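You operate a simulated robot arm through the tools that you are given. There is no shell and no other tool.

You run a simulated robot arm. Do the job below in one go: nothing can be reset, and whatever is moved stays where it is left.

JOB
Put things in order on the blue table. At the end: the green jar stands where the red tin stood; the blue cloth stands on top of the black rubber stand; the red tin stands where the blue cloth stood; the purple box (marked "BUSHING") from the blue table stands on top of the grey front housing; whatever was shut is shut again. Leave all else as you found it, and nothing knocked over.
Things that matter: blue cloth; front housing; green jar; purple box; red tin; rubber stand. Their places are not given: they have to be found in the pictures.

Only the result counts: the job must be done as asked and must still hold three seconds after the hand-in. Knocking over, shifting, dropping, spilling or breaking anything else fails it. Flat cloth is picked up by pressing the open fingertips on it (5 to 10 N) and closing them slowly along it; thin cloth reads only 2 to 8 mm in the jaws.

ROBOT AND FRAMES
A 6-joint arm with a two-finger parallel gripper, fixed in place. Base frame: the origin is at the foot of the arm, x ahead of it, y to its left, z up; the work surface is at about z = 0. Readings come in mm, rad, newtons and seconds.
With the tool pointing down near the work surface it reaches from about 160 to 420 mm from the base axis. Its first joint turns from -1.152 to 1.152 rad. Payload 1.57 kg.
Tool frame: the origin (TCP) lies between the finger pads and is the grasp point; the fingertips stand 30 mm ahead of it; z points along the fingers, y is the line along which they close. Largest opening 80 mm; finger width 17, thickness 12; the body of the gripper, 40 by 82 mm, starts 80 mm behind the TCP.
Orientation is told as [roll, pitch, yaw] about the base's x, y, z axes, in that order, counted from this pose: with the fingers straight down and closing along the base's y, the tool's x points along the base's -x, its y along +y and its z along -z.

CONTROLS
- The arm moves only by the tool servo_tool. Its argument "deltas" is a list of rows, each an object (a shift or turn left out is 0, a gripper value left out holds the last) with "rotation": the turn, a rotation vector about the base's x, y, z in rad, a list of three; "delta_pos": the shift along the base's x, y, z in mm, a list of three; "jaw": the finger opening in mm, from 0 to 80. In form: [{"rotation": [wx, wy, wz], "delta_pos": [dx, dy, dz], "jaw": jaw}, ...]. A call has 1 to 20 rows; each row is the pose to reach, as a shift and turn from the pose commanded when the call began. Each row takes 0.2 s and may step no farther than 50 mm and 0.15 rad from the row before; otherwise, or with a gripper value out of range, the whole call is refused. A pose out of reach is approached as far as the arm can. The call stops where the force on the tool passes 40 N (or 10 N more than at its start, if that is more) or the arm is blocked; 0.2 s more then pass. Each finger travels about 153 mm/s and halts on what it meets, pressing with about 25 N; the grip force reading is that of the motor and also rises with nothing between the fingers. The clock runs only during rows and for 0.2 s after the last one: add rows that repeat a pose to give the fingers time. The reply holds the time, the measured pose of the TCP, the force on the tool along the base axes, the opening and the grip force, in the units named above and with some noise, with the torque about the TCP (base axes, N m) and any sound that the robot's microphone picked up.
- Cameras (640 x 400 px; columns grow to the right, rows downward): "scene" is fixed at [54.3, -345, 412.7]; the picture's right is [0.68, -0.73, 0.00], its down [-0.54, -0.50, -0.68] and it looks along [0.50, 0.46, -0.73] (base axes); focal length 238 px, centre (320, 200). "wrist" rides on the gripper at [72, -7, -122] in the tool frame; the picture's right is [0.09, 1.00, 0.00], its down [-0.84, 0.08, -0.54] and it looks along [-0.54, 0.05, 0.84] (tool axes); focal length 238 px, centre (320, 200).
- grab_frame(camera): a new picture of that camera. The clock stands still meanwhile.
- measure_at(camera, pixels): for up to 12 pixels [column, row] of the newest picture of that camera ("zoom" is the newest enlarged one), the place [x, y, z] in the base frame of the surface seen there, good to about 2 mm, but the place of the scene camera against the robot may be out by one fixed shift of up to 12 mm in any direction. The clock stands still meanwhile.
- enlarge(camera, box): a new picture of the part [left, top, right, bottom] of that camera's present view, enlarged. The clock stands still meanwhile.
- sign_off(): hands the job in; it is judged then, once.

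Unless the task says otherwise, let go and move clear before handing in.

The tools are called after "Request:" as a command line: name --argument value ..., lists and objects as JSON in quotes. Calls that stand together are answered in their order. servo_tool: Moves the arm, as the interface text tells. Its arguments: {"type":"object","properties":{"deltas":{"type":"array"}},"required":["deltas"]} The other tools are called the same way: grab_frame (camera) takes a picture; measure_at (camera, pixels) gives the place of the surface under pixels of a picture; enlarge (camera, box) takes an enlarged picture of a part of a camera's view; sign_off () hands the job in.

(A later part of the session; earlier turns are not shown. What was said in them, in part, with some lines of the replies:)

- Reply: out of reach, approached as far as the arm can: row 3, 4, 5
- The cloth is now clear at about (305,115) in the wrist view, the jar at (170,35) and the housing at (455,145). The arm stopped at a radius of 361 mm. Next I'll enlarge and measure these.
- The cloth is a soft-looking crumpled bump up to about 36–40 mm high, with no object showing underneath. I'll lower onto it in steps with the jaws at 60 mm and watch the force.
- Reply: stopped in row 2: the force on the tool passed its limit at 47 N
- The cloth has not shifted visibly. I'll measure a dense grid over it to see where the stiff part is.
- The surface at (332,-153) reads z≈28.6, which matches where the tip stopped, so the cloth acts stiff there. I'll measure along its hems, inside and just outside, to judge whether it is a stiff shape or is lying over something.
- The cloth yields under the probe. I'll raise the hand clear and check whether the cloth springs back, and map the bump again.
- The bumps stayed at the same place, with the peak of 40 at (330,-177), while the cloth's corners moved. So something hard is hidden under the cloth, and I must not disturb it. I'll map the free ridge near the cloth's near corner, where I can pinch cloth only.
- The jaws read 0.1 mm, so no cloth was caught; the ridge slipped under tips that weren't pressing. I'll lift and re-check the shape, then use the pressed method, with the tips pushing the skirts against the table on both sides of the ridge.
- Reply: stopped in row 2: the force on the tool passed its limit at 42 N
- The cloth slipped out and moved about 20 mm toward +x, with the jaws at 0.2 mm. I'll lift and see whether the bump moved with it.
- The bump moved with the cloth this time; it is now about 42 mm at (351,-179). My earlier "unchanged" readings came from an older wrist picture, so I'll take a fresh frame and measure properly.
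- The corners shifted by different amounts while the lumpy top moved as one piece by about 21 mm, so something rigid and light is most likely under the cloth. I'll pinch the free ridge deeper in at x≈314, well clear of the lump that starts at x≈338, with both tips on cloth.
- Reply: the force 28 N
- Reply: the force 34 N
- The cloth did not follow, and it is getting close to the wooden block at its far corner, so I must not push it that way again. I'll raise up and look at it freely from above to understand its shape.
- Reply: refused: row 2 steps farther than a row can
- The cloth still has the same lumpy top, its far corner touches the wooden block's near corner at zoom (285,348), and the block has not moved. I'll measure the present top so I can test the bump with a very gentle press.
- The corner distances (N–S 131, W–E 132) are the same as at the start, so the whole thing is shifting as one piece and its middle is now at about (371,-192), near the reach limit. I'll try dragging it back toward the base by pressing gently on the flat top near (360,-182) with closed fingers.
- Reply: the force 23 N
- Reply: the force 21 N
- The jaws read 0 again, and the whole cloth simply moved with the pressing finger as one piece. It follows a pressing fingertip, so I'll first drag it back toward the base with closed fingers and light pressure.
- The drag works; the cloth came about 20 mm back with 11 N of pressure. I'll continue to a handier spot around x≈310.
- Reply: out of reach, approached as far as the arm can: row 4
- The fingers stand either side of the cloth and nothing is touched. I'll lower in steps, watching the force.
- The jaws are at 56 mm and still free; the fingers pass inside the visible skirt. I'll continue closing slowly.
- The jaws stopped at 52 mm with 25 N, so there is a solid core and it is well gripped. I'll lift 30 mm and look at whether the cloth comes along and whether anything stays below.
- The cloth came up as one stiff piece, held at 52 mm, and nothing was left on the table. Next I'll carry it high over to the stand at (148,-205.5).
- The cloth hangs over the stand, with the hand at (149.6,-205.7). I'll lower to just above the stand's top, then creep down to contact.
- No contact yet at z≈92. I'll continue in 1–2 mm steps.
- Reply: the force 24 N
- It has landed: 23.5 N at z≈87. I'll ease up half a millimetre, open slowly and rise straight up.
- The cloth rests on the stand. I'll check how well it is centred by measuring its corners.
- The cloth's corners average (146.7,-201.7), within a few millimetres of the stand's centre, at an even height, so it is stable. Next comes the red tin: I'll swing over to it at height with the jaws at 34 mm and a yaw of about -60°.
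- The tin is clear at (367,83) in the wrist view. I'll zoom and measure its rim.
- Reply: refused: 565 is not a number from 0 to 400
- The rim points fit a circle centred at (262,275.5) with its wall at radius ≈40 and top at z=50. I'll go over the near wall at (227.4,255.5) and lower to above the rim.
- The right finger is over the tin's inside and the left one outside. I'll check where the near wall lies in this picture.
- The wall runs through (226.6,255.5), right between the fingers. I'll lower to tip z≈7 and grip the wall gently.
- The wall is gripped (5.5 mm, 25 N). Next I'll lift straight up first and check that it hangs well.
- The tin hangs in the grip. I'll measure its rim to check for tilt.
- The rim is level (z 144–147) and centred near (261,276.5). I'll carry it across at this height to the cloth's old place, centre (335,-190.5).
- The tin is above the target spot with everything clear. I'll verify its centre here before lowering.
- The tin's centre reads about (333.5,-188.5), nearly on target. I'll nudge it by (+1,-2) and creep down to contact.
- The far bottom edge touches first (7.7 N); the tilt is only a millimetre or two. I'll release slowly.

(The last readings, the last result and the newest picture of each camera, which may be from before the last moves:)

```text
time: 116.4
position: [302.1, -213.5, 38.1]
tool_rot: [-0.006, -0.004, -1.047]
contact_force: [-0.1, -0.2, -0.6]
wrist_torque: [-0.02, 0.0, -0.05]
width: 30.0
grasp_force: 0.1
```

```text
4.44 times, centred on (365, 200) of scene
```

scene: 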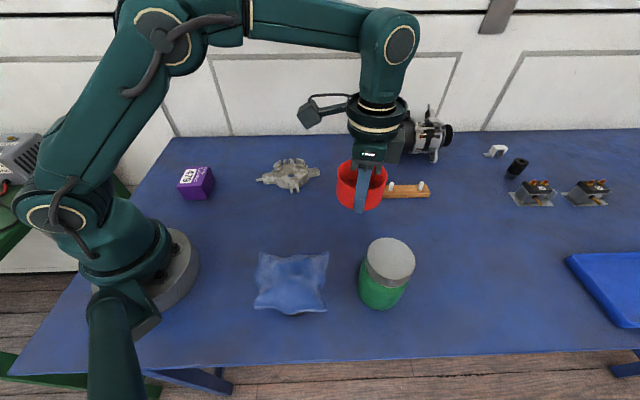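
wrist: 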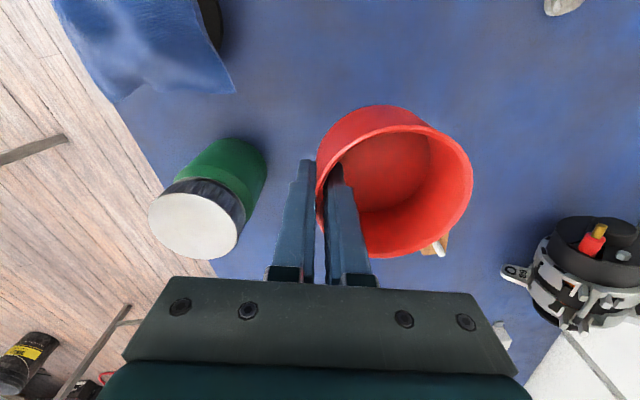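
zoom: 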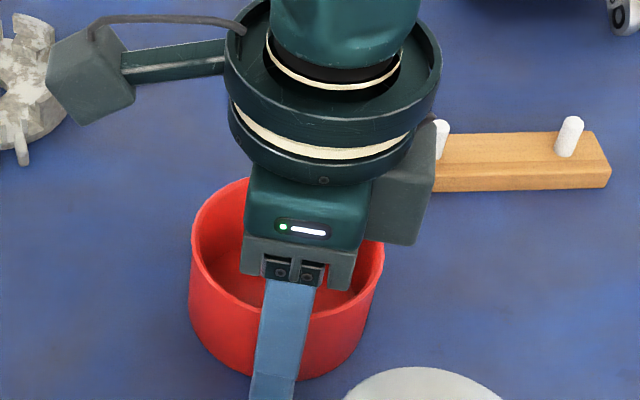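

The tin is released and standing. I'll rise straight out of it.

Request:
servo_tool --deltas '[{"delta_pos": [0, 0, 20]}, {"delta_pos": [0, 0, 45]}, {"delta_pos": [0, 0, 75]}, {"delta_pos": [0, 0, 105]}, {"delta_pos": [0, 0, 130]}, {"delta_pos": [0, 0, 130]}]'

Request:
grab_frame --camera "wrist"

Request:
grab_frame --camera "scene"

```text
time: 117.8
position: [302.1, -212.8, 166.0]
tool_rot: [-0.005, -0.003, -1.048]
contact_force: [-0.5, -0.7, 0.0]
wrist_torque: [0.03, 0.0, 0.0]
width: 29.8
grasp_force: 0.1
```

```text
taken
```

wrist: 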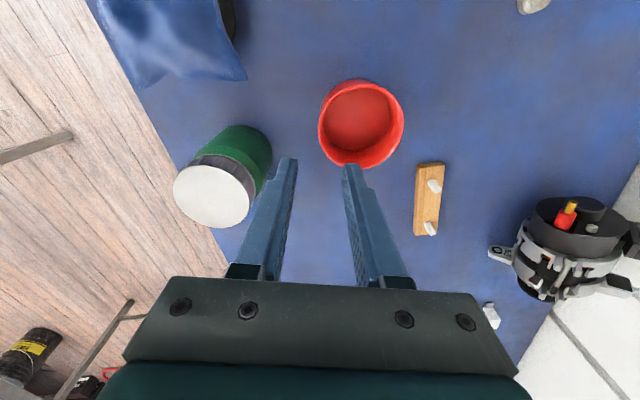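

```text
taken
```

scene: 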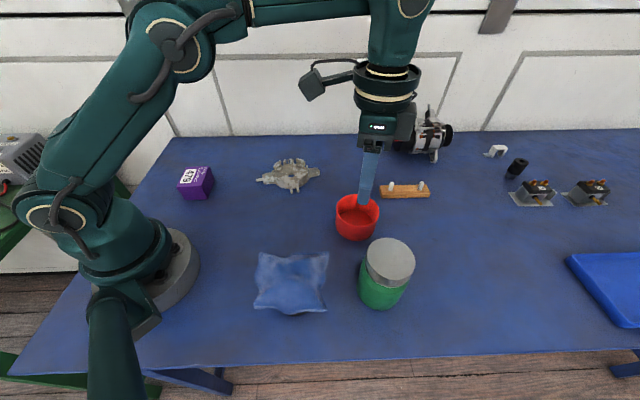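

The tin stands upright in its new place. I'll measure it and the jar's lid from here.

Request:
measure_at --camera "wrist" --pixels '[[320, 130], [403, 120], [358, 84], [360, 166], [330, 100], [395, 140], [360, 120]]'

Request:
measure_at --camera "wrist" --pixels '[[213, 197], [176, 185], [250, 200], [205, 165], [215, 225], [240, 165], [262, 165], [245, 130], [270, 150], [220, 140]]'

```text
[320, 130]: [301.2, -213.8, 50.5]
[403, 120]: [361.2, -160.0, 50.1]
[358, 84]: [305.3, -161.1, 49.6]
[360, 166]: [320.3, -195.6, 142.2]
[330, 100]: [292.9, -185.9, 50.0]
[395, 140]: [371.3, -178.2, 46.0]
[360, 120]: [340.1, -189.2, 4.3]
```

```text
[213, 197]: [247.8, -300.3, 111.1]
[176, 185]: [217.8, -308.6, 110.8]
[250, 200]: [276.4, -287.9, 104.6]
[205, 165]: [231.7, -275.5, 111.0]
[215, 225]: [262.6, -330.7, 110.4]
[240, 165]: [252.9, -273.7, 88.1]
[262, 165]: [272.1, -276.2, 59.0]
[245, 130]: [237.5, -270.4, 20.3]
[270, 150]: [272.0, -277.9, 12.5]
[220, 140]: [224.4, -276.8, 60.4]
```

The tin's centre is about (333,-188.5), upright at z=50. Next is the jar, so I'll zoom on it to fix its centre precisely, since the jaws leave only about 4 mm per side.

Request:
enlarge --camera "wrist" --box '[160, 115, 290, 235]'

Request:
enlarge --camera "scene" --box '[340, 225, 430, 320]'

```text
3.33 times, centred on (225, 175) of wrist
```

zoom: 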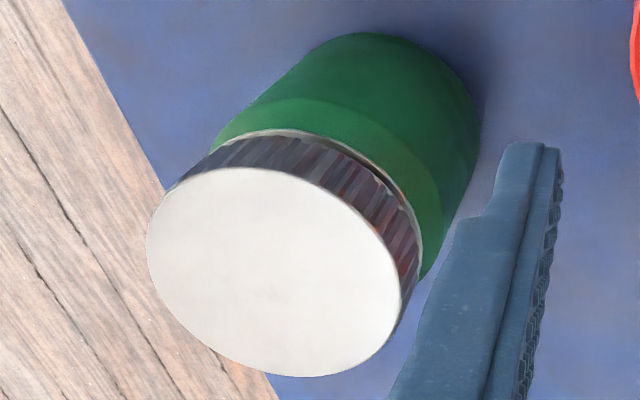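

```text
4.21 times, centred on (385, 272) of scene
```

zoom: 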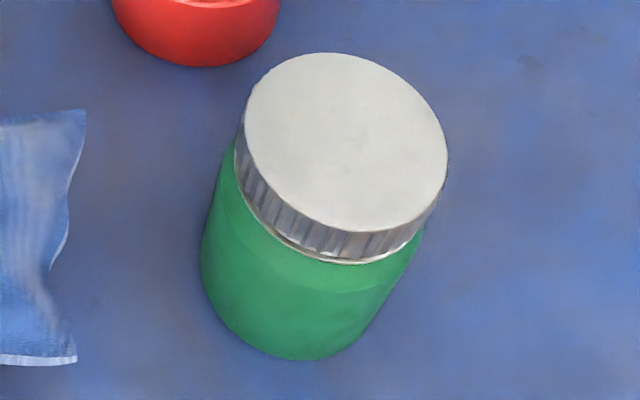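

The lid circle fits a centre at (246.5,-303) with radius 33, and the body is about 36. I'll move above it with the jaws at 80 mm.

Request:
servo_tool --deltas '[{"delta_pos": [-18, -30, 0], "jaw": 80}, {"delta_pos": [-36, -60, -4]}, {"delta_pos": [-55.7, -90.2, -8]}, {"delta_pos": [-55.7, -90.2, -8]}, {"delta_pos": [-55.7, -90.2, -8]}]'

Request:
servo_tool --deltas '[{"delta_pos": [0, 0, 0]}]'

Request:
grab_frame --camera "wrist"

Request:
enlarge --camera "scene" --box '[320, 170, 440, 330]'

```text
time: 119.0
position: [246.2, -302.5, 158.0]
tool_rot: [-0.005, -0.003, -1.048]
contact_force: [-0.2, -0.7, -0.4]
wrist_torque: [-0.05, -0.01, 0.0]
width: 79.9
grasp_force: 0.0
```

```text
time: 119.4
position: [246.1, -303.9, 159.1]
tool_rot: [-0.005, -0.003, -1.047]
contact_force: [-0.3, 0.0, 0.1]
wrist_torque: [-0.01, -0.01, 0.0]
width: 80.0
grasp_force: 0.1
```

```text
taken
```

wrist: 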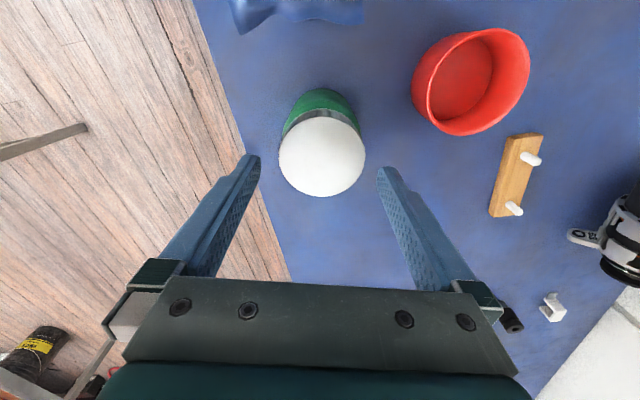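

```text
2.50 times, centred on (380, 250) of scene
```

zoom: 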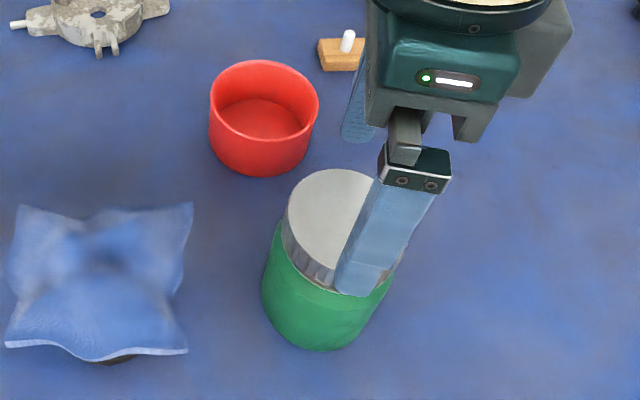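

The lid sits centred between the fingers, within about 1 mm. I'll lower alongside the jar in two stages.

Request:
servo_tool --deltas '[{"delta_pos": [1, 0.3, -12]}, {"delta_pos": [1, 0.3, -26]}, {"delta_pos": [1, 0.3, -40]}, {"delta_pos": [1, 0.3, -54]}, {"delta_pos": [1, 0.3, -66]}, {"delta_pos": [1, 0.3, -66]}]'

Request:
enlarge --camera "wrist" --box '[200, 50, 440, 260]'

```text
time: 120.8
position: [247.5, -303.4, 94.2]
tool_rot: [-0.006, -0.004, -1.046]
contact_force: [-0.3, 0.0, -0.7]
wrist_torque: [-0.03, 0.01, 0.0]
width: 79.8
grasp_force: 0.0
out of reach, approached as far as the arm can: row 2
```

```text
1.90 times, centred on (320, 155) of wrist
```

zoom: 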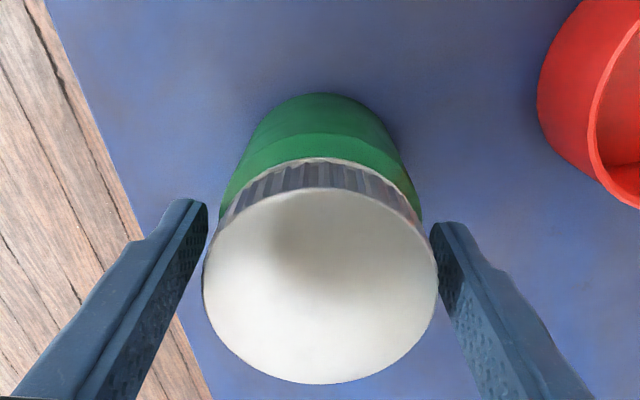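

The jar is well centred, with gaps of about 12 and 10 px on either side. I'll continue down to TCP z≈52.

Request:
servo_tool --deltas '[{"delta_pos": [0, 0, -12]}, {"delta_pos": [0, 0, -24]}, {"delta_pos": [0, 0, -34]}, {"delta_pos": [0, 0, -42]}, {"delta_pos": [0, 0, -42]}]'

Request:
servo_tool --deltas '[{"jaw": 79}, {"jaw": 78}, {"jaw": 77}, {"jaw": 76}, {"jaw": 75}, {"jaw": 74}, {"jaw": 73}, {"jaw": 72}, {"jaw": 71}, {"jaw": 70}, {"jaw": 69}, {"jaw": 67}, {"jaw": 65}, {"jaw": 62}, {"jaw": 60}, {"jaw": 60}]'

Request:
enlarge --camera "wrist" --box '[200, 50, 440, 260]'

```text
time: 122.0
position: [248.1, -302.4, 50.8]
tool_rot: [-0.006, -0.004, -1.048]
contact_force: [-0.5, -0.3, -0.1]
wrist_torque: [-0.01, 0.01, 0.03]
width: 80.1
grasp_force: 0.1
```

```text
time: 125.4
position: [248.1, -304.0, 51.0]
tool_rot: [-0.006, -0.004, -1.049]
contact_force: [-1.3, -2.3, 1.2]
wrist_torque: [-0.01, -0.06, -0.07]
width: 70.4
grasp_force: 24.4
```

```text
1.90 times, centred on (320, 155) of wrist
```

zoom: 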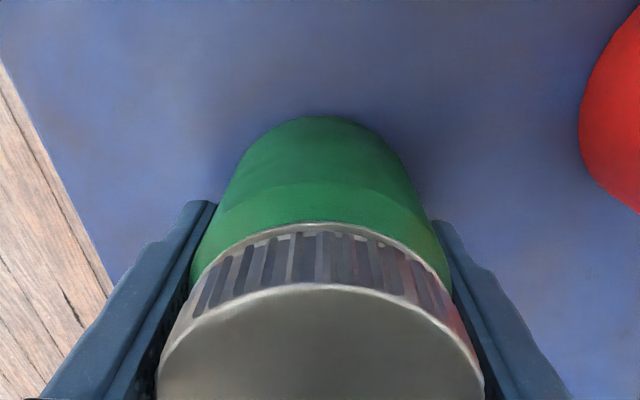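

The jar is gripped on its body at 70.4 mm with 24 N. I'll lift slowly and check for slip.

Request:
servo_tool --deltas '[{"delta_pos": [0, 0, 3]}, {"delta_pos": [0, 0, 6]}, {"delta_pos": [0, 0, 10]}, {"delta_pos": [0, 0, 10]}]'

Request:
enlarge --camera "scene" --box '[320, 170, 440, 330]'

```text
time: 126.4
position: [247.5, -303.1, 62.3]
tool_rot: [-0.006, -0.004, -1.047]
contact_force: [-0.6, 0.4, -4.1]
wrist_torque: [0.04, 0.03, -0.02]
width: 70.7
grasp_force: 25.1
```

```text
2.50 times, centred on (380, 250) of scene
```

zoom: 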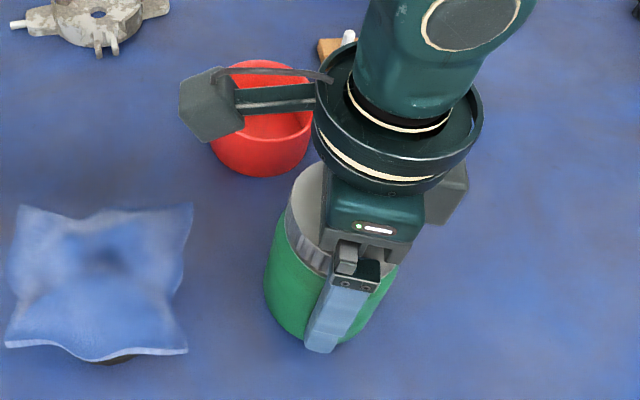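

It lifts cleanly (about 4 N, or 0.4 kg) with no slip. I'll raise it to z≈132, well above everything on the way.

Request:
servo_tool --deltas '[{"delta_pos": [0, 0, 10]}, {"delta_pos": [0, 0, 22]}, {"delta_pos": [0, 0, 36]}, {"delta_pos": [0, 0, 50]}, {"delta_pos": [0, 0, 62]}, {"delta_pos": [0, 0, 70]}, {"delta_pos": [0, 0, 70]}]'

Request:
enlarge --camera "scene" --box '[300, 110, 460, 330]'

```text
time: 128.0
position: [247.6, -302.1, 132.0]
tool_rot: [-0.005, -0.004, -1.048]
contact_force: [0.8, 0.5, -3.7]
wrist_torque: [0.01, -0.01, -0.02]
width: 70.3
grasp_force: 25.4
```

```text
1.82 times, centred on (380, 220) of scene
```

zoom: 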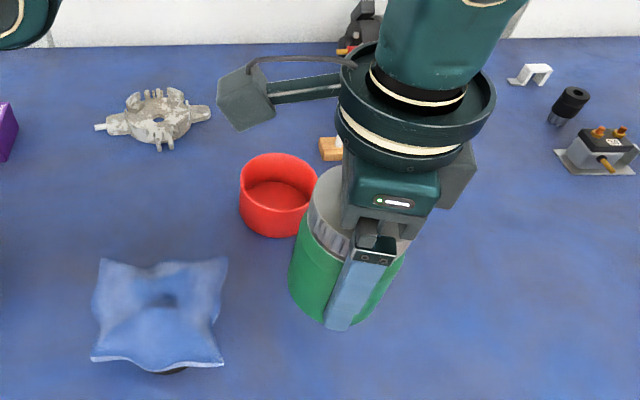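

Everything is clear below (jar bottom at ≈80 mm). I'll carry the jar across to the tin's old place at (262,275.5).

Request:
servo_tool --deltas '[{"delta_pos": [4.2, 28.9, 0]}, {"delta_pos": [8.2, 57.8, 0]}, {"delta_pos": [12.1, 86.7, 0]}, {"delta_pos": [15.8, 115.6, 0]}, {"delta_pos": [19.2, 144.5, 0]}, {"delta_pos": [22.1, 173.4, 0]}, {"delta_pos": [24.6, 202.3, 0]}, {"delta_pos": [26.7, 231.2, 0]}, {"delta_pos": [28.2, 260.1, 0]}, {"delta_pos": [29.2, 289, 0]}, {"delta_pos": [29.7, 317.9, 0]}, {"delta_pos": [29.6, 346.8, 0]}, {"delta_pos": [29, 375.7, 0]}, {"delta_pos": [27.9, 404.6, 0]}, {"delta_pos": [26.4, 433.5, 0]}, {"delta_pos": [24.5, 462.4, 0]}, {"delta_pos": [22.2, 491.3, 0]}, {"delta_pos": [19.8, 520.2, 0]}, {"delta_pos": [17.1, 549.1, 0]}, {"delta_pos": [14.4, 578, 0]}]'

Request:
servo_tool --deltas '[{"delta_pos": [0, 0, 0]}, {"delta_pos": [0, 0, 0]}]'

Request:
grab_frame --camera "scene"

Request:
grab_frame --camera "wrist"

```text
time: 132.2
position: [261.4, 272.5, 131.0]
tool_rot: [-0.007, -0.003, -1.047]
contact_force: [0.4, -0.6, -5.4]
wrist_torque: [-0.02, 0.03, -0.04]
width: 70.2
grasp_force: 24.9
```

```text
time: 132.8
position: [261.7, 272.6, 131.0]
tool_rot: [-0.004, -0.004, -1.047]
contact_force: [1.0, 0.1, -4.5]
wrist_torque: [-0.01, 0.0, 0.01]
width: 70.4
grasp_force: 25.1
```

```text
taken
```

scene: 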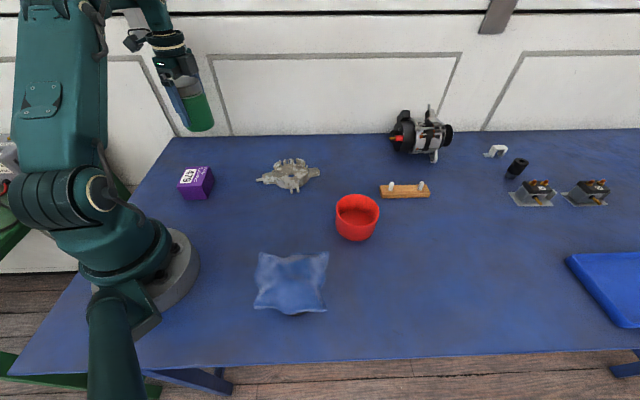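

```text
taken
```

wrist: 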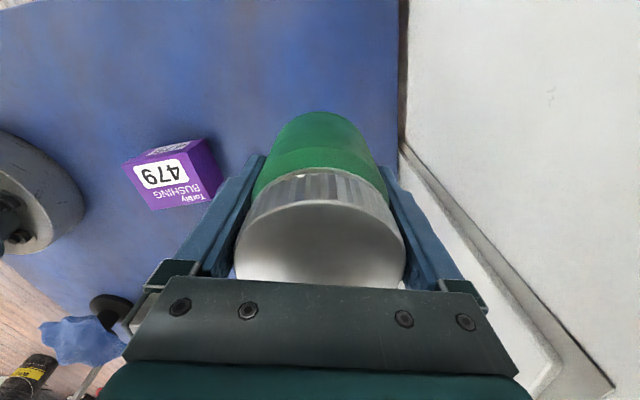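

The hand is at (261.6,272.6), about 3 mm short in y. I'll correct that while lowering to just above the table.

Request:
servo_tool --deltas '[{"delta_pos": [0.3, 2.8, -15]}, {"delta_pos": [0.3, 2.8, -32]}, {"delta_pos": [0.3, 2.8, -50]}, {"delta_pos": [0.3, 2.8, -64]}, {"delta_pos": [0.3, 2.8, -73]}, {"delta_pos": [0.3, 2.8, -73]}]'

Request:
servo_tool --deltas '[{"delta_pos": [0, 0, -1.5]}, {"delta_pos": [0, 0, -3]}, {"delta_pos": [0, 0, -3]}]'

Request:
servo_tool --deltas '[{"delta_pos": [0, 0, -1]}, {"delta_pos": [0, 0, -1]}]'

Request:
servo_tool --deltas '[{"delta_pos": [0, 0, -1]}, {"delta_pos": [0, 0, -1]}]'

```text
time: 134.2
position: [260.8, 277.5, 57.8]
tool_rot: [-0.004, -0.003, -1.047]
contact_force: [0.5, 0.1, -5.3]
wrist_torque: [0.0, 0.0, 0.01]
width: 70.4
grasp_force: 25.1
```

```text
time: 135.0
position: [263.6, 277.8, 54.7]
tool_rot: [-0.005, -0.004, -1.048]
contact_force: [-0.2, 0.6, -4.4]
wrist_torque: [0.01, -0.01, -0.01]
width: 70.5
grasp_force: 25.1
```

```text
time: 135.6
position: [262.7, 277.6, 53.7]
tool_rot: [-0.004, -0.002, -1.047]
contact_force: [0.3, -0.3, -4.1]
wrist_torque: [0.01, 0.03, 0.04]
width: 70.1
grasp_force: 25.0
```

```text
time: 136.2
position: [262.4, 276.8, 53.2]
tool_rot: [-0.006, -0.003, -1.047]
contact_force: [0.3, 0.0, -4.2]
wrist_torque: [0.02, 0.02, 0.02]
width: 70.4
grasp_force: 24.8
```

Request:
servo_tool --deltas '[{"delta_pos": [0, -1, -1]}, {"delta_pos": [0, -1, -1]}]'

Request:
servo_tool --deltas '[{"delta_pos": [0, 0, -0.7]}, {"delta_pos": [0, 0, -0.7]}]'

Request:
servo_tool --deltas '[{"delta_pos": [0, 0, -0.7]}, {"delta_pos": [0, 0, -0.7]}]'

```text
time: 136.8
position: [262.8, 277.3, 52.1]
tool_rot: [-0.006, -0.005, -1.047]
contact_force: [-0.3, 0.4, -4.7]
wrist_torque: [0.0, 0.01, -0.02]
width: 70.7
grasp_force: 24.8
```

```text
time: 137.4
position: [262.8, 278.4, 49.8]
tool_rot: [-0.006, -0.003, -1.045]
contact_force: [-2.7, -2.4, 5.2]
wrist_torque: [-0.06, -0.09, -0.06]
width: 70.3
grasp_force: 25.0
```

```text
time: 138.0
position: [262.8, 277.1, 51.0]
tool_rot: [-0.001, -0.003, -1.046]
contact_force: [-7.1, -3.8, 18.0]
wrist_torque: [-0.03, -0.06, -0.09]
width: 70.7
grasp_force: 24.5
```

The jar is down (18 N). I'll ease up slightly, open fully, and rise straight up with the jar between the fingers.

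Request:
servo_tool --deltas '[{"delta_pos": [0, 0, 0.7]}, {"delta_pos": [0, 0, 0.8], "jaw": 71}, {"delta_pos": [0, 0, 0.8], "jaw": 73}, {"delta_pos": [0, 0, 0.8], "jaw": 76}, {"delta_pos": [0, 0, 0.8], "jaw": 80}, {"delta_pos": [0, 0, 0.8], "jaw": 80}, {"delta_pos": [0, 0, 0.8], "jaw": 80}]'

Request:
enlarge --camera "wrist" --box '[200, 50, 440, 260]'

```text
time: 139.6
position: [262.1, 276.0, 51.5]
tool_rot: [-0.004, -0.004, -1.047]
contact_force: [-0.2, -0.1, 0.0]
wrist_torque: [-0.02, 0.01, -0.03]
width: 80.0
grasp_force: 0.0
```

```text
1.90 times, centred on (320, 155) of wrist
```

zoom: 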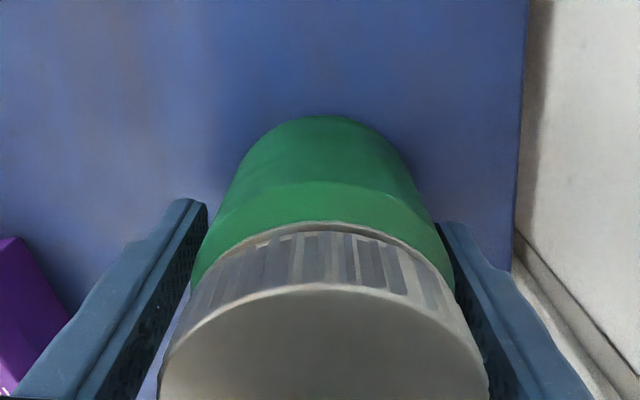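

The jar stands free with the force at zero. I'll rise straight up past the lid.

Request:
servo_tool --deltas '[{"delta_pos": [0, 0, 10]}, {"delta_pos": [0, 0, 24]}, {"delta_pos": [0, 0, 40]}, {"delta_pos": [0, 0, 58]}, {"delta_pos": [0, 0, 78]}, {"delta_pos": [0, 0, 98]}, {"delta_pos": [0, 0, 105]}, {"delta_pos": [0, 0, 105]}]'

Request:
grab_frame --camera "wrist"

Request:
grab_frame --camera "scene"

```text
time: 141.4
position: [263.5, 277.1, 156.8]
tool_rot: [-0.005, -0.004, -1.046]
contact_force: [0.2, 0.3, -0.8]
wrist_torque: [0.01, -0.02, 0.04]
width: 80.0
grasp_force: 0.0
```

```text
taken
```

wrist: 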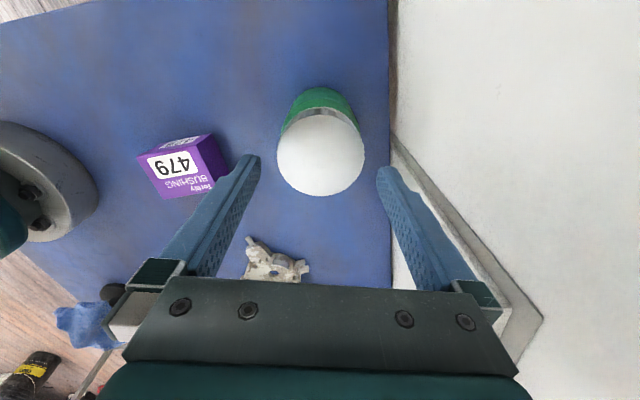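

```text
taken
```

scene: 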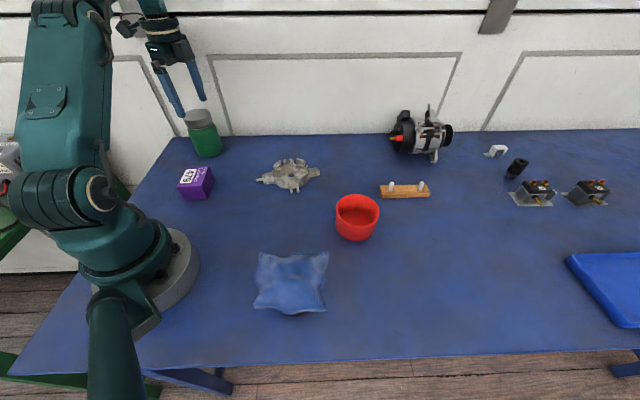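

The jar now stands at the tin's old place, shut. Next I'll re-check the purple box's corners from this view before going to it.

Request:
enlarge --camera "wrist" --box '[120, 115, 250, 215]'

Request:
measure_at --camera "wrist" --pixels '[[139, 157], [205, 149], [214, 185], [160, 198], [180, 170], [322, 155], [282, 160], [362, 160], [322, 190], [320, 120]]'

```text
4.00 times, centred on (185, 165) of wrist
```

zoom: 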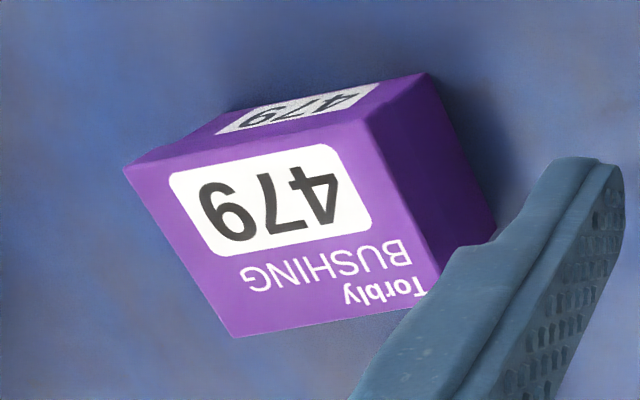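

```text
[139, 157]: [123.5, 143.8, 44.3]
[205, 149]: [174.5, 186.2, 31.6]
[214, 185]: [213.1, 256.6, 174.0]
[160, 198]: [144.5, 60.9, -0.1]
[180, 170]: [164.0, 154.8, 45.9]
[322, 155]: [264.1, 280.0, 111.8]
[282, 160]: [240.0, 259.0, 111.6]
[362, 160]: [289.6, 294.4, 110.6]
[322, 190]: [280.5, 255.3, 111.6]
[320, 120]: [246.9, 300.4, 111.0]
```

The jar reads (264,277), on the tin's old spot, and the box has not moved. I'll swing to the box, turning the hand to yaw ≈ +45° to grip across its 49 mm side.

Request:
servo_tool --deltas '[{"delta_pos": [-7.8, -9.9, 2], "rotation": [0, 0, 0.1416], "jaw": 66}, {"delta_pos": [-15.5, -19.7, 4], "rotation": [0, 0, 0.2832]}, {"delta_pos": [-23.3, -29.5, 4], "rotation": [0, 0, 0.4248]}, {"delta_pos": [-31.1, -39.4, 4], "rotation": [0, 0, 0.5665]}, {"delta_pos": [-38.8, -49.2, 4], "rotation": [0, 0, 0.7081]}, {"delta_pos": [-46.6, -59.1, 4], "rotation": [0, 0, 0.8497]}, {"delta_pos": [-54.4, -68.9, 4], "rotation": [0, 0, 0.9913]}, {"delta_pos": [-62.2, -78.8, 2], "rotation": [0, 0, 1.1329]}, {"delta_pos": [-69.9, -88.6, -4], "rotation": [0, 0, 1.2745]}, {"delta_pos": [-77.7, -98.5, -10], "rotation": [0, 0, 1.4162]}, {"delta_pos": [-85.5, -108.3, -18], "rotation": [0, 0, 1.5578]}, {"delta_pos": [-93.2, -118.2, -26], "rotation": [0, 0, 1.6994]}, {"delta_pos": [-101, -128.2, -36], "rotation": [0, 0, 1.841]}, {"delta_pos": [-101, -128.2, -36], "rotation": [0, 0, 1.841]}]'

Request:
servo_tool --deltas '[{"delta_pos": [0, 0, 0]}]'

Request:
grab_frame --camera "wrist"

Request:
grab_frame --camera "scene"

```text
time: 144.4
position: [161.9, 146.9, 121.0]
tool_rot: [-0.004, -0.004, 0.796]
contact_force: [0.1, -1.0, 0.0]
wrist_torque: [0.05, 0.01, 0.02]
width: 65.9
grasp_force: 0.1
```

```text
time: 144.8
position: [161.6, 148.7, 121.1]
tool_rot: [-0.006, -0.003, 0.795]
contact_force: [-0.2, -1.0, 0.7]
wrist_torque: [-0.05, -0.02, 0.0]
width: 66.1
grasp_force: 0.1
```

```text
taken
```

wrist: 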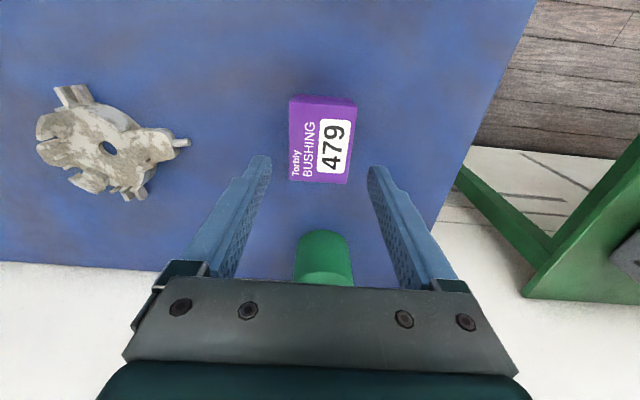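

```text
taken
```

scene: 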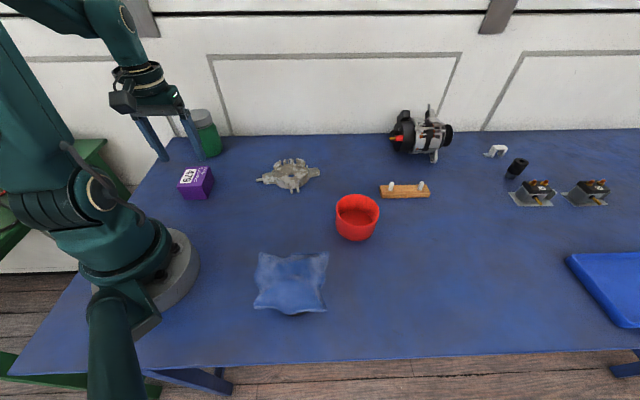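

The box is squarely between the fingers at (321,143). I'll lower to TCP z≈50, with the tips about 20 mm above the table, and close on it.

Request:
servo_tool --deltas '[{"delta_pos": [0.3, 0.5, -20]}, {"delta_pos": [0.3, 0.5, -40]}, {"delta_pos": [0.3, 0.5, -58]}, {"delta_pos": [0.3, 0.5, -71]}, {"delta_pos": [0.3, 0.5, -71]}]'

Request:
servo_tool --deltas '[{"jaw": 62}, {"jaw": 58}, {"jaw": 55}, {"jaw": 53}, {"jaw": 51}, {"jaw": 49}, {"jaw": 47}, {"jaw": 45}, {"jaw": 42}, {"jaw": 40}, {"jaw": 38}, {"jaw": 38}]'

Request:
enlarge --camera "scene" --box '[130, 100, 250, 210]'

```text
time: 146.0
position: [163.2, 147.9, 49.2]
tool_rot: [-0.004, -0.004, 0.795]
contact_force: [0.1, 0.3, 0.1]
wrist_torque: [-0.04, -0.04, 0.02]
width: 66.3
grasp_force: 0.1
```

```text
time: 148.6
position: [161.9, 149.1, 49.6]
tool_rot: [-0.007, -0.003, 0.795]
contact_force: [-0.7, -0.5, 2.0]
wrist_torque: [-0.02, 0.04, 0.04]
width: 54.3
grasp_force: 25.2
```

```text
3.64 times, centred on (190, 155) of scene
```

zoom: 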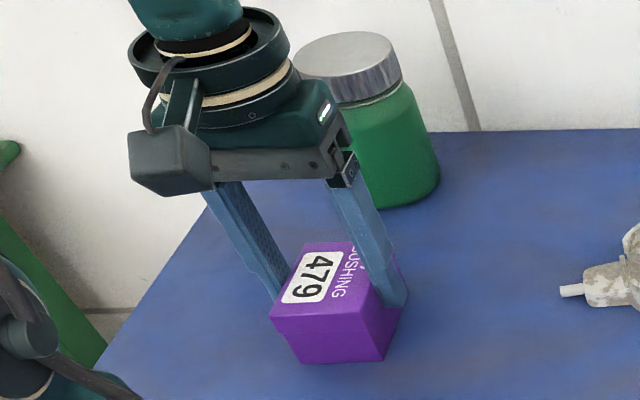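

The box is gripped at 54 mm with 25 N. My corner pixels were slightly inside, so its true size is about 69×53.5 mm. On the housing its corners (radius 43.8) will sit on the four rim tabs (radius 41–46) if its long side points at about 57.5°. I'll lift it first and check.

Request:
servo_tool --deltas '[{"delta_pos": [0, 0, 4]}, {"delta_pos": [0, 0, 10]}, {"delta_pos": [0, 0, 25]}, {"delta_pos": [0, 0, 50]}, {"delta_pos": [0, 0, 75]}, {"delta_pos": [0, 0, 75]}]'

Request:
grab_frame --camera "wrist"

Request:
enlarge --camera "scene" --box '[130, 60, 250, 210]'

```text
time: 150.0
position: [161.5, 147.1, 124.6]
tool_rot: [-0.005, -0.004, 0.793]
contact_force: [-0.1, 0.1, -0.5]
wrist_torque: [-0.01, 0.04, 0.0]
width: 54.0
grasp_force: 25.0
```

```text
taken
```

wrist: 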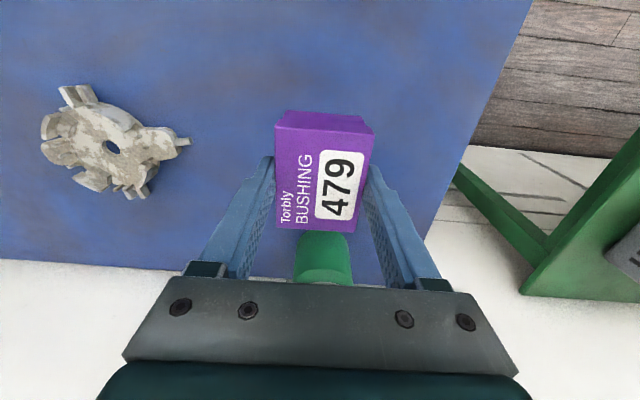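

```text
2.67 times, centred on (190, 135) of scene
```

zoom: 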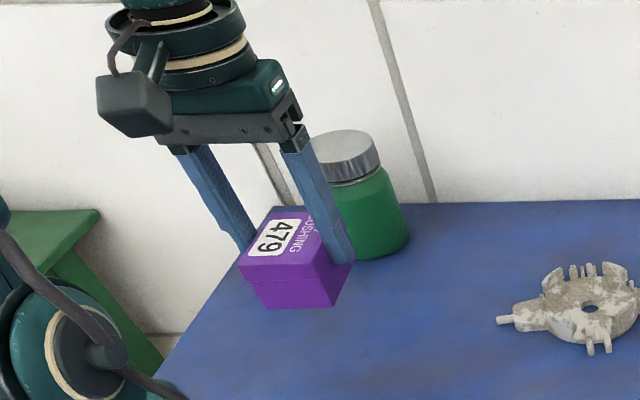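

The box is up and light. I'll measure its top corners in the hand to know its exact offset from the grip centre.

Request:
enlarge --camera "wrist" --box '[250, 95, 400, 245]'

Request:
measure_at --camera "wrist" --pixels '[[278, 126], [368, 135], [355, 230], [280, 221], [320, 180], [322, 130], [320, 226]]'

```text
2.67 times, centred on (325, 170) of wrist
```

zoom: 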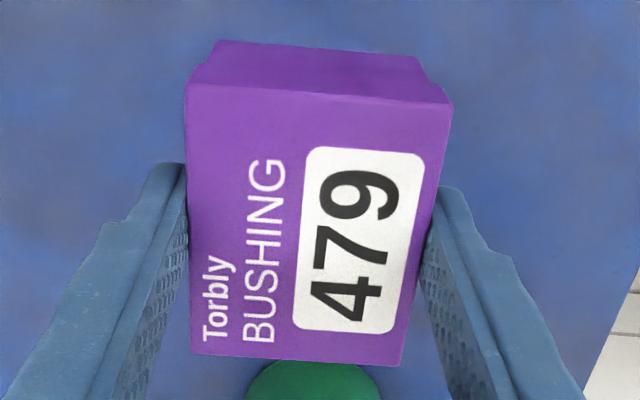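

```text
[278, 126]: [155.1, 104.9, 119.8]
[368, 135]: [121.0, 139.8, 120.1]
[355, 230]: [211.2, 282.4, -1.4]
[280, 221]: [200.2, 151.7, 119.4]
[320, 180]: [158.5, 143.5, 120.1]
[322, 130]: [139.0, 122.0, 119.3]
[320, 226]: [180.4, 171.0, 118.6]
```

The box's centre coincides with the grip centre, and its long side points at about 46.4°. I'll carry it over the housing's centre (345.3,22) and turn it by +11° on the way.

Request:
servo_tool --deltas '[{"delta_pos": [23, -15.8, 0], "rotation": [0, 0, 0.024]}, {"delta_pos": [46, -31.5, 0], "rotation": [0, 0, 0.048]}, {"delta_pos": [69, -47.3, 0], "rotation": [0, 0, 0.073]}, {"delta_pos": [92, -63, 0], "rotation": [0, 0, 0.097]}, {"delta_pos": [115, -78.8, 0], "rotation": [0, 0, 0.121]}, {"delta_pos": [138, -94.5, 0], "rotation": [0, 0, 0.145]}, {"delta_pos": [161, -110.3, 0], "rotation": [0, 0, 0.17]}, {"delta_pos": [183.5, -126, 0], "rotation": [0, 0, 0.194]}, {"delta_pos": [183.5, -126, 0], "rotation": [0, 0, 0.194]}]'

Request:
servo_tool --deltas '[{"delta_pos": [0, 0, 0]}]'

Request:
servo_tool --deltas '[{"delta_pos": [0, 0, 0]}]'

Request:
grab_frame --camera "wrist"

Request:
enlarge --camera "scene" --box '[230, 80, 350, 210]'

```text
time: 152.0
position: [344.3, 23.9, 123.6]
tool_rot: [-0.006, -0.003, 0.989]
contact_force: [0.1, -0.5, -0.3]
wrist_torque: [0.02, 0.01, 0.01]
width: 54.3
grasp_force: 24.8
```

```text
time: 152.4
position: [345.1, 25.1, 124.8]
tool_rot: [-0.004, -0.004, 0.99]
contact_force: [-0.8, 0.3, -1.1]
wrist_torque: [0.0, 0.0, 0.0]
width: 54.3
grasp_force: 24.8
```

```text
time: 152.8
position: [344.7, 25.0, 124.8]
tool_rot: [-0.006, -0.003, 0.988]
contact_force: [-0.1, 0.5, -0.8]
wrist_torque: [-0.02, 0.01, 0.03]
width: 54.3
grasp_force: 25.1
```

```text
taken
```

wrist: 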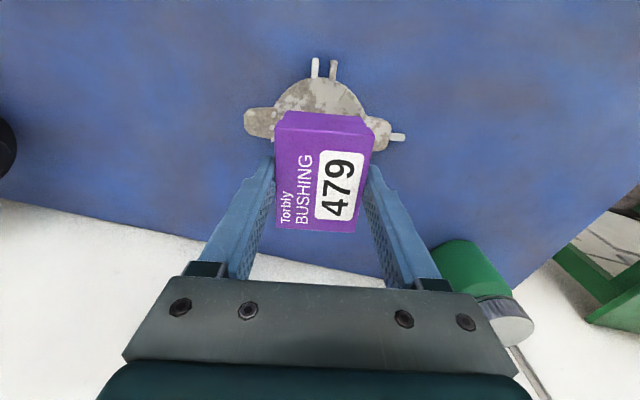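

```text
3.08 times, centred on (290, 145) of scene
```

zoom: 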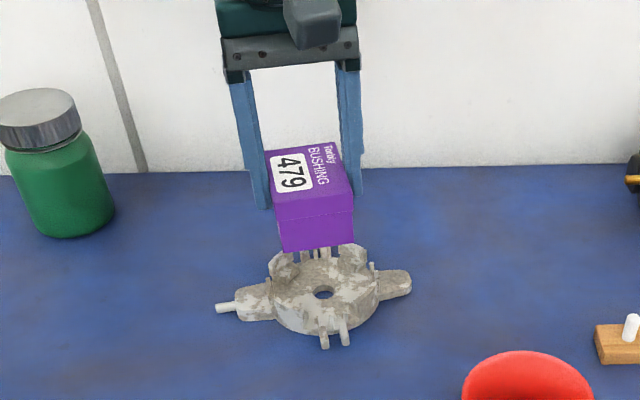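

The hand is at about (344.7,24.7), so it needs about -2.5 mm in y. I'll confirm the housing hasn't moved by measuring its pins and lugs in this view.

Request:
measure_at --camera "wrist" --pixels '[[402, 137], [315, 62], [333, 66], [250, 122], [325, 85], [300, 100], [350, 100], [380, 130]]'

Request:
servo_tool --deltas '[{"delta_pos": [0.5, -2.5, -10]}, {"delta_pos": [0.5, -2.5, -24]}, {"delta_pos": [0.5, -2.5, -36]}, {"delta_pos": [0.5, -2.5, -36]}]'

Request:
servo_tool --deltas '[{"delta_pos": [0, 0, 0]}]'

Request:
enlarge --camera "scene" --box '[240, 120, 340, 210]'

```text
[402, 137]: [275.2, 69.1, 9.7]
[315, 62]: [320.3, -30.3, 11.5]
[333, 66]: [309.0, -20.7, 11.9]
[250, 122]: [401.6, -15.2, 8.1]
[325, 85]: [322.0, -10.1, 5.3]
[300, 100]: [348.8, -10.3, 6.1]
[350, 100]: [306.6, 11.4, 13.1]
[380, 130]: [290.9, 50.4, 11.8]
```

```text
time: 153.8
position: [344.7, 20.0, 88.5]
tool_rot: [-0.005, -0.001, 0.988]
contact_force: [1.0, -0.2, -0.5]
wrist_torque: [0.0, 0.03, -0.02]
width: 54.0
grasp_force: 25.0
```

```text
time: 154.2
position: [346.5, 21.5, 89.0]
tool_rot: [-0.005, -0.003, 0.987]
contact_force: [-0.6, 0.1, -0.5]
wrist_torque: [-0.02, 0.0, 0.03]
width: 54.4
grasp_force: 24.8
```

```text
4.44 times, centred on (290, 165) of scene
```

zoom: 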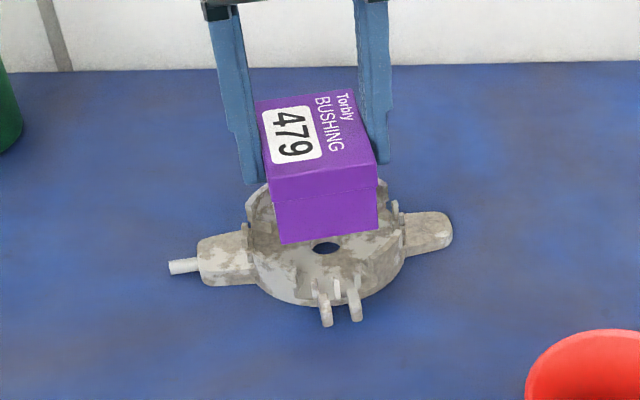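

The housing is where it was, and the box hangs over its ring with its bottom at ≈39 mm. I'll creep down, watching the force.

Request:
servo_tool --deltas '[{"delta_pos": [0, 0.5, -3]}, {"delta_pos": [0, 0.5, -6]}, {"delta_pos": [0, 0.5, -9]}, {"delta_pos": [0, 0.5, -9]}]'

Request:
servo_tool --deltas '[{"delta_pos": [0, 0, -1]}, {"delta_pos": [0, 0, -2]}, {"delta_pos": [0, 0, -2]}]'

Request:
servo_tool --deltas '[{"delta_pos": [0, 0, -1]}, {"delta_pos": [0, 0, -1]}]'

Request:
servo_tool --deltas '[{"delta_pos": [0, 0, -1]}, {"delta_pos": [0, 0, -1]}]'

```text
time: 155.2
position: [345.5, 19.8, 79.6]
tool_rot: [-0.008, -0.004, 0.988]
contact_force: [-0.6, -0.1, -1.2]
wrist_torque: [-0.01, 0.03, 0.0]
width: 54.3
grasp_force: 25.3
```

```text
time: 156.0
position: [346.0, 20.2, 76.3]
tool_rot: [-0.005, -0.005, 0.987]
contact_force: [-0.1, -0.7, -1.7]
wrist_torque: [0.0, -0.03, 0.0]
width: 54.1
grasp_force: 25.0
```

```text
time: 156.6
position: [345.8, 20.0, 76.4]
tool_rot: [-0.006, -0.003, 0.987]
contact_force: [-0.2, 0.7, -2.2]
wrist_torque: [0.02, -0.02, 0.0]
width: 54.3
grasp_force: 25.1
```

```text
time: 157.2
position: [345.8, 20.4, 75.4]
tool_rot: [-0.006, -0.004, 0.988]
contact_force: [0.3, 1.1, -0.7]
wrist_torque: [0.02, 0.0, 0.02]
width: 53.9
grasp_force: 24.7
```

The y readings average 20.1, about 2 mm low. I'll rise 2 mm, correct y by +1.9, and come down again in small steps.

Request:
servo_tool --deltas '[{"delta_pos": [0, 0, 2]}, {"delta_pos": [-0.4, 1.9, 2]}, {"delta_pos": [-0.4, 1.9, 1]}, {"delta_pos": [-0.4, 1.9, 0]}, {"delta_pos": [-0.4, 1.9, 0]}]'

Request:
servo_tool --deltas '[{"delta_pos": [0, 0, -0.5]}, {"delta_pos": [0, 0, -1]}, {"delta_pos": [0, 0, -1]}]'

Request:
servo_tool --deltas '[{"delta_pos": [0, 0, -0.5]}, {"delta_pos": [0, 0, -1]}, {"delta_pos": [0, 0, -1]}]'

Request:
enlarge --camera "scene" --box '[240, 120, 340, 210]'

```text
time: 158.4
position: [344.4, 23.0, 73.9]
tool_rot: [-0.005, -0.003, 0.989]
contact_force: [0.3, -0.1, -0.2]
wrist_torque: [0.02, 0.0, 0.04]
width: 54.2
grasp_force: 25.0
```

```text
time: 159.2
position: [345.2, 22.1, 75.5]
tool_rot: [-0.004, -0.002, 0.988]
contact_force: [-1.8, -1.0, 9.8]
wrist_torque: [0.18, 0.34, 0.04]
width: 54.2
grasp_force: 24.8
```

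```text
time: 160.0
position: [344.9, 22.2, 74.8]
tool_rot: [-0.008, -0.006, 0.99]
contact_force: [-3.3, 2.6, 24.7]
wrist_torque: [0.17, 0.27, 0.04]
width: 54.6
grasp_force: 25.3
```

```text
4.44 times, centred on (290, 165) of scene
```

zoom: 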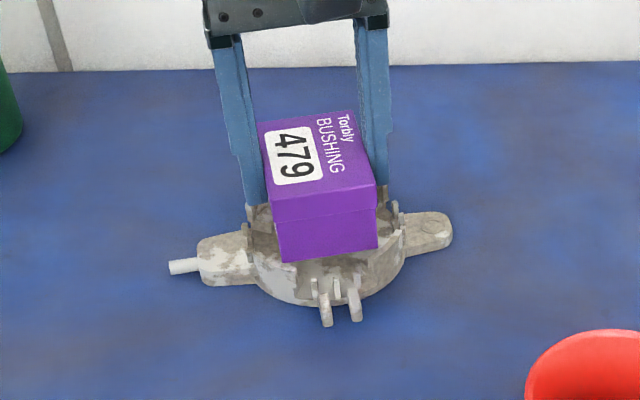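

Contact came at box-bottom z≈25.4, which is the tab tops, at 24.7 N and spread near the centre. I'll ease up and release slowly.

Request:
servo_tool --deltas '[{"delta_pos": [0, 0, 0.5]}, {"delta_pos": [0, 0, 0.8]}, {"delta_pos": [0, 0, 0.8], "jaw": 54}, {"delta_pos": [0, 0, 0.8], "jaw": 55}, {"delta_pos": [0, 0, 0.8], "jaw": 57}, {"delta_pos": [0, 0, 0.8], "jaw": 60}, {"delta_pos": [0, 0, 0.8], "jaw": 66}, {"delta_pos": [0, 0, 0.8], "jaw": 72}, {"delta_pos": [0, 0, 0.8], "jaw": 72}]'

Request:
enlarge --camera "scene" --box '[240, 120, 340, 210]'

Request:
enlarge --camera "wrist" --box '[220, 60, 420, 260]'

```text
time: 162.0
position: [344.8, 23.0, 75.3]
tool_rot: [-0.005, -0.004, 0.989]
contact_force: [-0.3, 0.0, -0.4]
wrist_torque: [0.02, -0.01, 0.0]
width: 72.0
grasp_force: 0.1
```

```text
4.44 times, centred on (290, 165) of scene
```

zoom: 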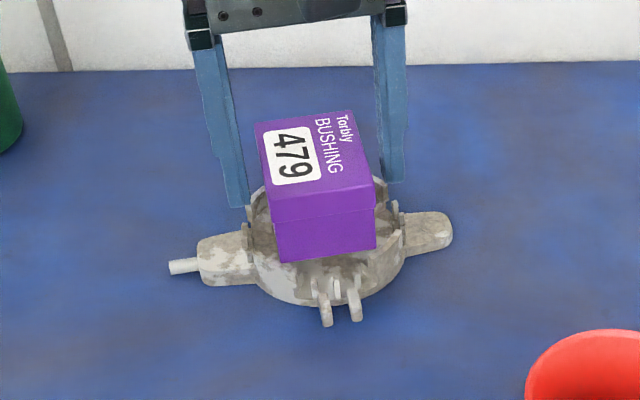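

```text
2.00 times, centred on (320, 160) of wrist
```

zoom: 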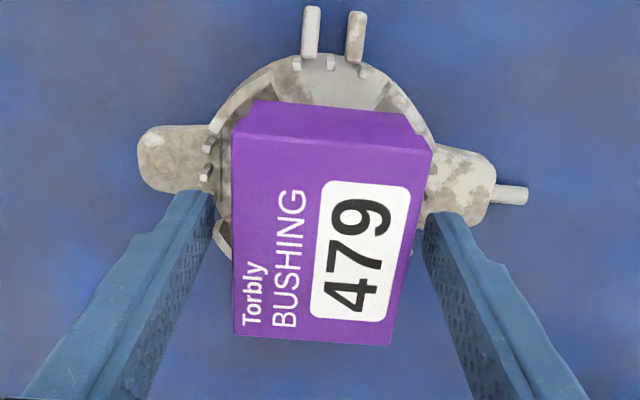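

The box stands on the ring. I'll rise clear, wait, and check that it is level and stays put.

Request:
servo_tool --deltas '[{"delta_pos": [0, 0, 10]}, {"delta_pos": [0, 0, 25]}, {"delta_pos": [0, 0, 50]}, {"delta_pos": [0, 0, 80]}, {"delta_pos": [0, 0, 110]}, {"delta_pos": [0, 0, 110]}, {"delta_pos": [0, 0, 110]}, {"delta_pos": [0, 0, 110]}, {"delta_pos": [0, 0, 110]}, {"delta_pos": [0, 0, 110]}]'

Request:
grab_frame --camera "wrist"

Request:
enlarge --camera "wrist" --box '[240, 40, 400, 200]'

Request:
enlarge --camera "scene" --box '[240, 120, 340, 210]'

```text
time: 164.2
position: [345.8, 22.8, 185.2]
tool_rot: [-0.005, -0.003, 0.987]
contact_force: [-0.1, -0.6, -0.2]
wrist_torque: [-0.02, -0.01, 0.0]
width: 72.4
grasp_force: 0.1
```

```text
taken
```

wrist: 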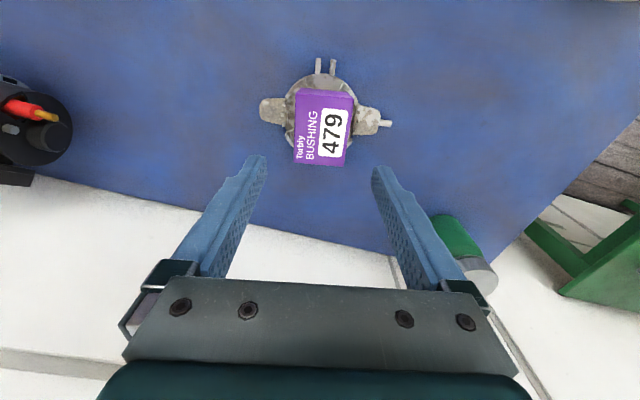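

```text
2.50 times, centred on (320, 120) of wrist
```

zoom: 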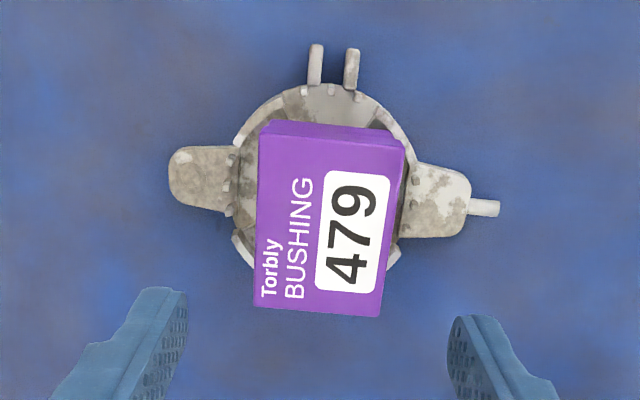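

```text
4.44 times, centred on (290, 165) of scene
```

zoom: 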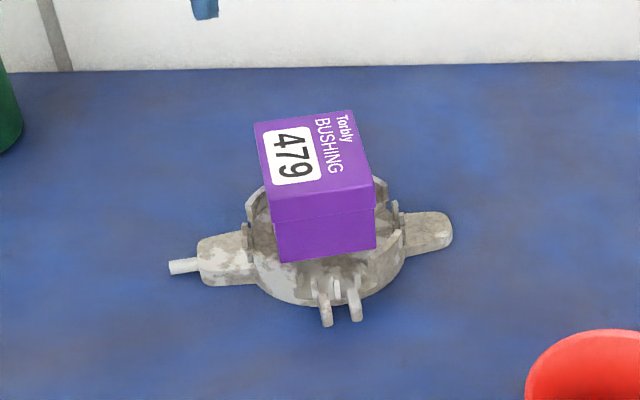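

I'll measure the box's top corners to see if it is level.

Request:
measure_at --camera "zoom" --pixels '[[270, 190], [300, 190], [270, 235], [350, 215]]'

Request:
measure_at --camera "wrist" --pixels '[[299, 97], [351, 102], [342, 162], [296, 160], [320, 130], [300, 130], [345, 130]]'

```text
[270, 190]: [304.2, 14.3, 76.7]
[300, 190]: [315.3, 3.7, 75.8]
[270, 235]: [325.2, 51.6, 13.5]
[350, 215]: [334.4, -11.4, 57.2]
```

```text
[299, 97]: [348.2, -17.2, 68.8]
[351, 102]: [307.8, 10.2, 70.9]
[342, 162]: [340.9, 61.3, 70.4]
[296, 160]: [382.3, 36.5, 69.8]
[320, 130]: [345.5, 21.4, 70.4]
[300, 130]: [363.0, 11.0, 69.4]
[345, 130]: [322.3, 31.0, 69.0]
```

The box top is level (z 69–71) and centred at (344.8,22.7), right over the housing. I'll move the arm to a clear, high pose and take final pictures.

Request:
servo_tool --deltas '[{"delta_pos": [-20, -15, 5]}, {"delta_pos": [-45, -30, 12]}, {"delta_pos": [-70, -50, 18]}, {"delta_pos": [-85, -75, 20]}, {"delta_pos": [-85, -75, 20]}, {"delta_pos": [-85, -75, 20]}, {"delta_pos": [-85, -75, 20]}, {"delta_pos": [-85, -75, 20]}, {"delta_pos": [-85, -75, 20]}, {"delta_pos": [-85, -75, 20]}]'

Request:
grab_frame --camera "scene"

Request:
grab_frame --camera "wrist"

Request:
enlarge --camera "scene" --box '[160, 90, 440, 330]'

```text
time: 166.4
position: [261.9, -50.8, 205.2]
tool_rot: [-0.005, -0.004, 0.988]
contact_force: [-0.4, -0.1, -1.0]
wrist_torque: [0.01, -0.02, 0.04]
width: 72.1
grasp_force: 0.1
```

```text
taken
```

scene: 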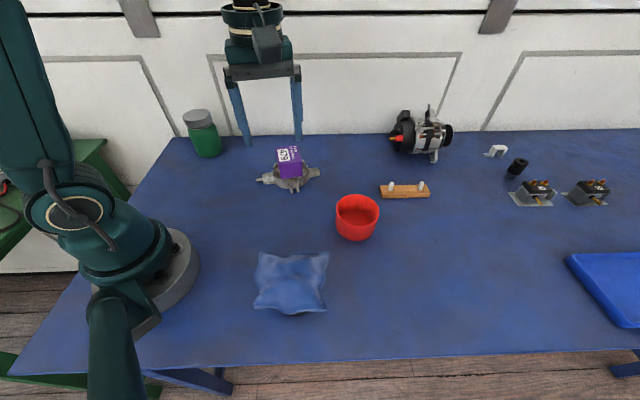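

```text
taken
```

wrist: 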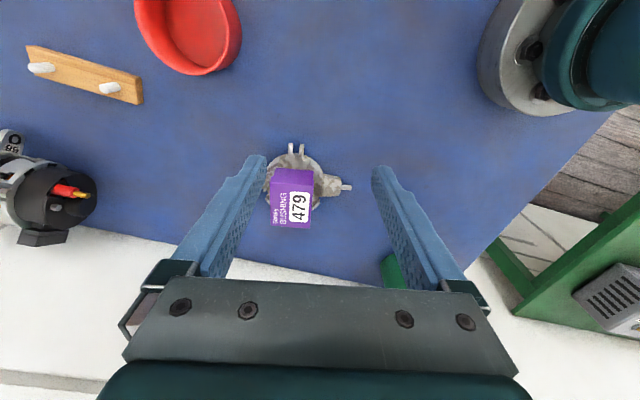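

```text
1.67 times, centred on (300, 210) of scene
```

zoom: 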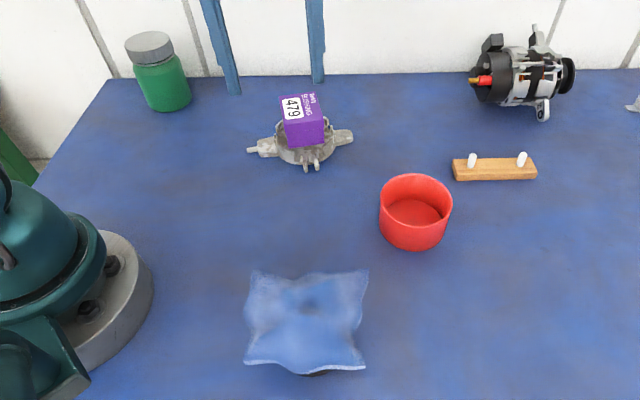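

The final pictures show the following:
- The jar is at (201,133), where the tin stood, with its lid on.
- The tin is at (357,217), where the cloth stood.
- The cloth sits on the black stand at (290,283).
- The purple box is level on the housing at (290,165).
- The wooden block at (405,190) and the other things look unmoved, and the hand is clear.

I'm handing the job in.

Request:
sign_off

```text
The job is handed in.
```

The job is handed in, and everything was in place in the last pictures before that. I haven't seen the judgement.

| Item | Where it is now | Check before hand-in |
|---|---|---|
| Green jar | Where the red tin stood | About 2 mm from the tin's old centre, upright, lid on |
| Red tin | Where the blue cloth stood | About 3 mm from the cloth's old centre, upright |
| Blue cloth | On top of the black rubber stand | About 4 mm off the stand's centre, level |
| Purple box ("BUSHING") | On top of the grey front housing | Level and centred within about 1 mm |

- **Cloth:** it turned out to be a stiff piece with a solid core, not flat cloth. My first tries to pinch it pushed it around on the table. Its far corner came up against the wooden block at one point, but the block still looks to be where it was.
- **Purple box:** it rests on the four rim tabs of the housing, with only about 2.5 mm of overlap at each corner. It stayed level for the few seconds I watched after letting go.
- **Everything else:** nothing was knocked over, and the other things on the table look unmoved in the final pictures. The arm is clear of everything.
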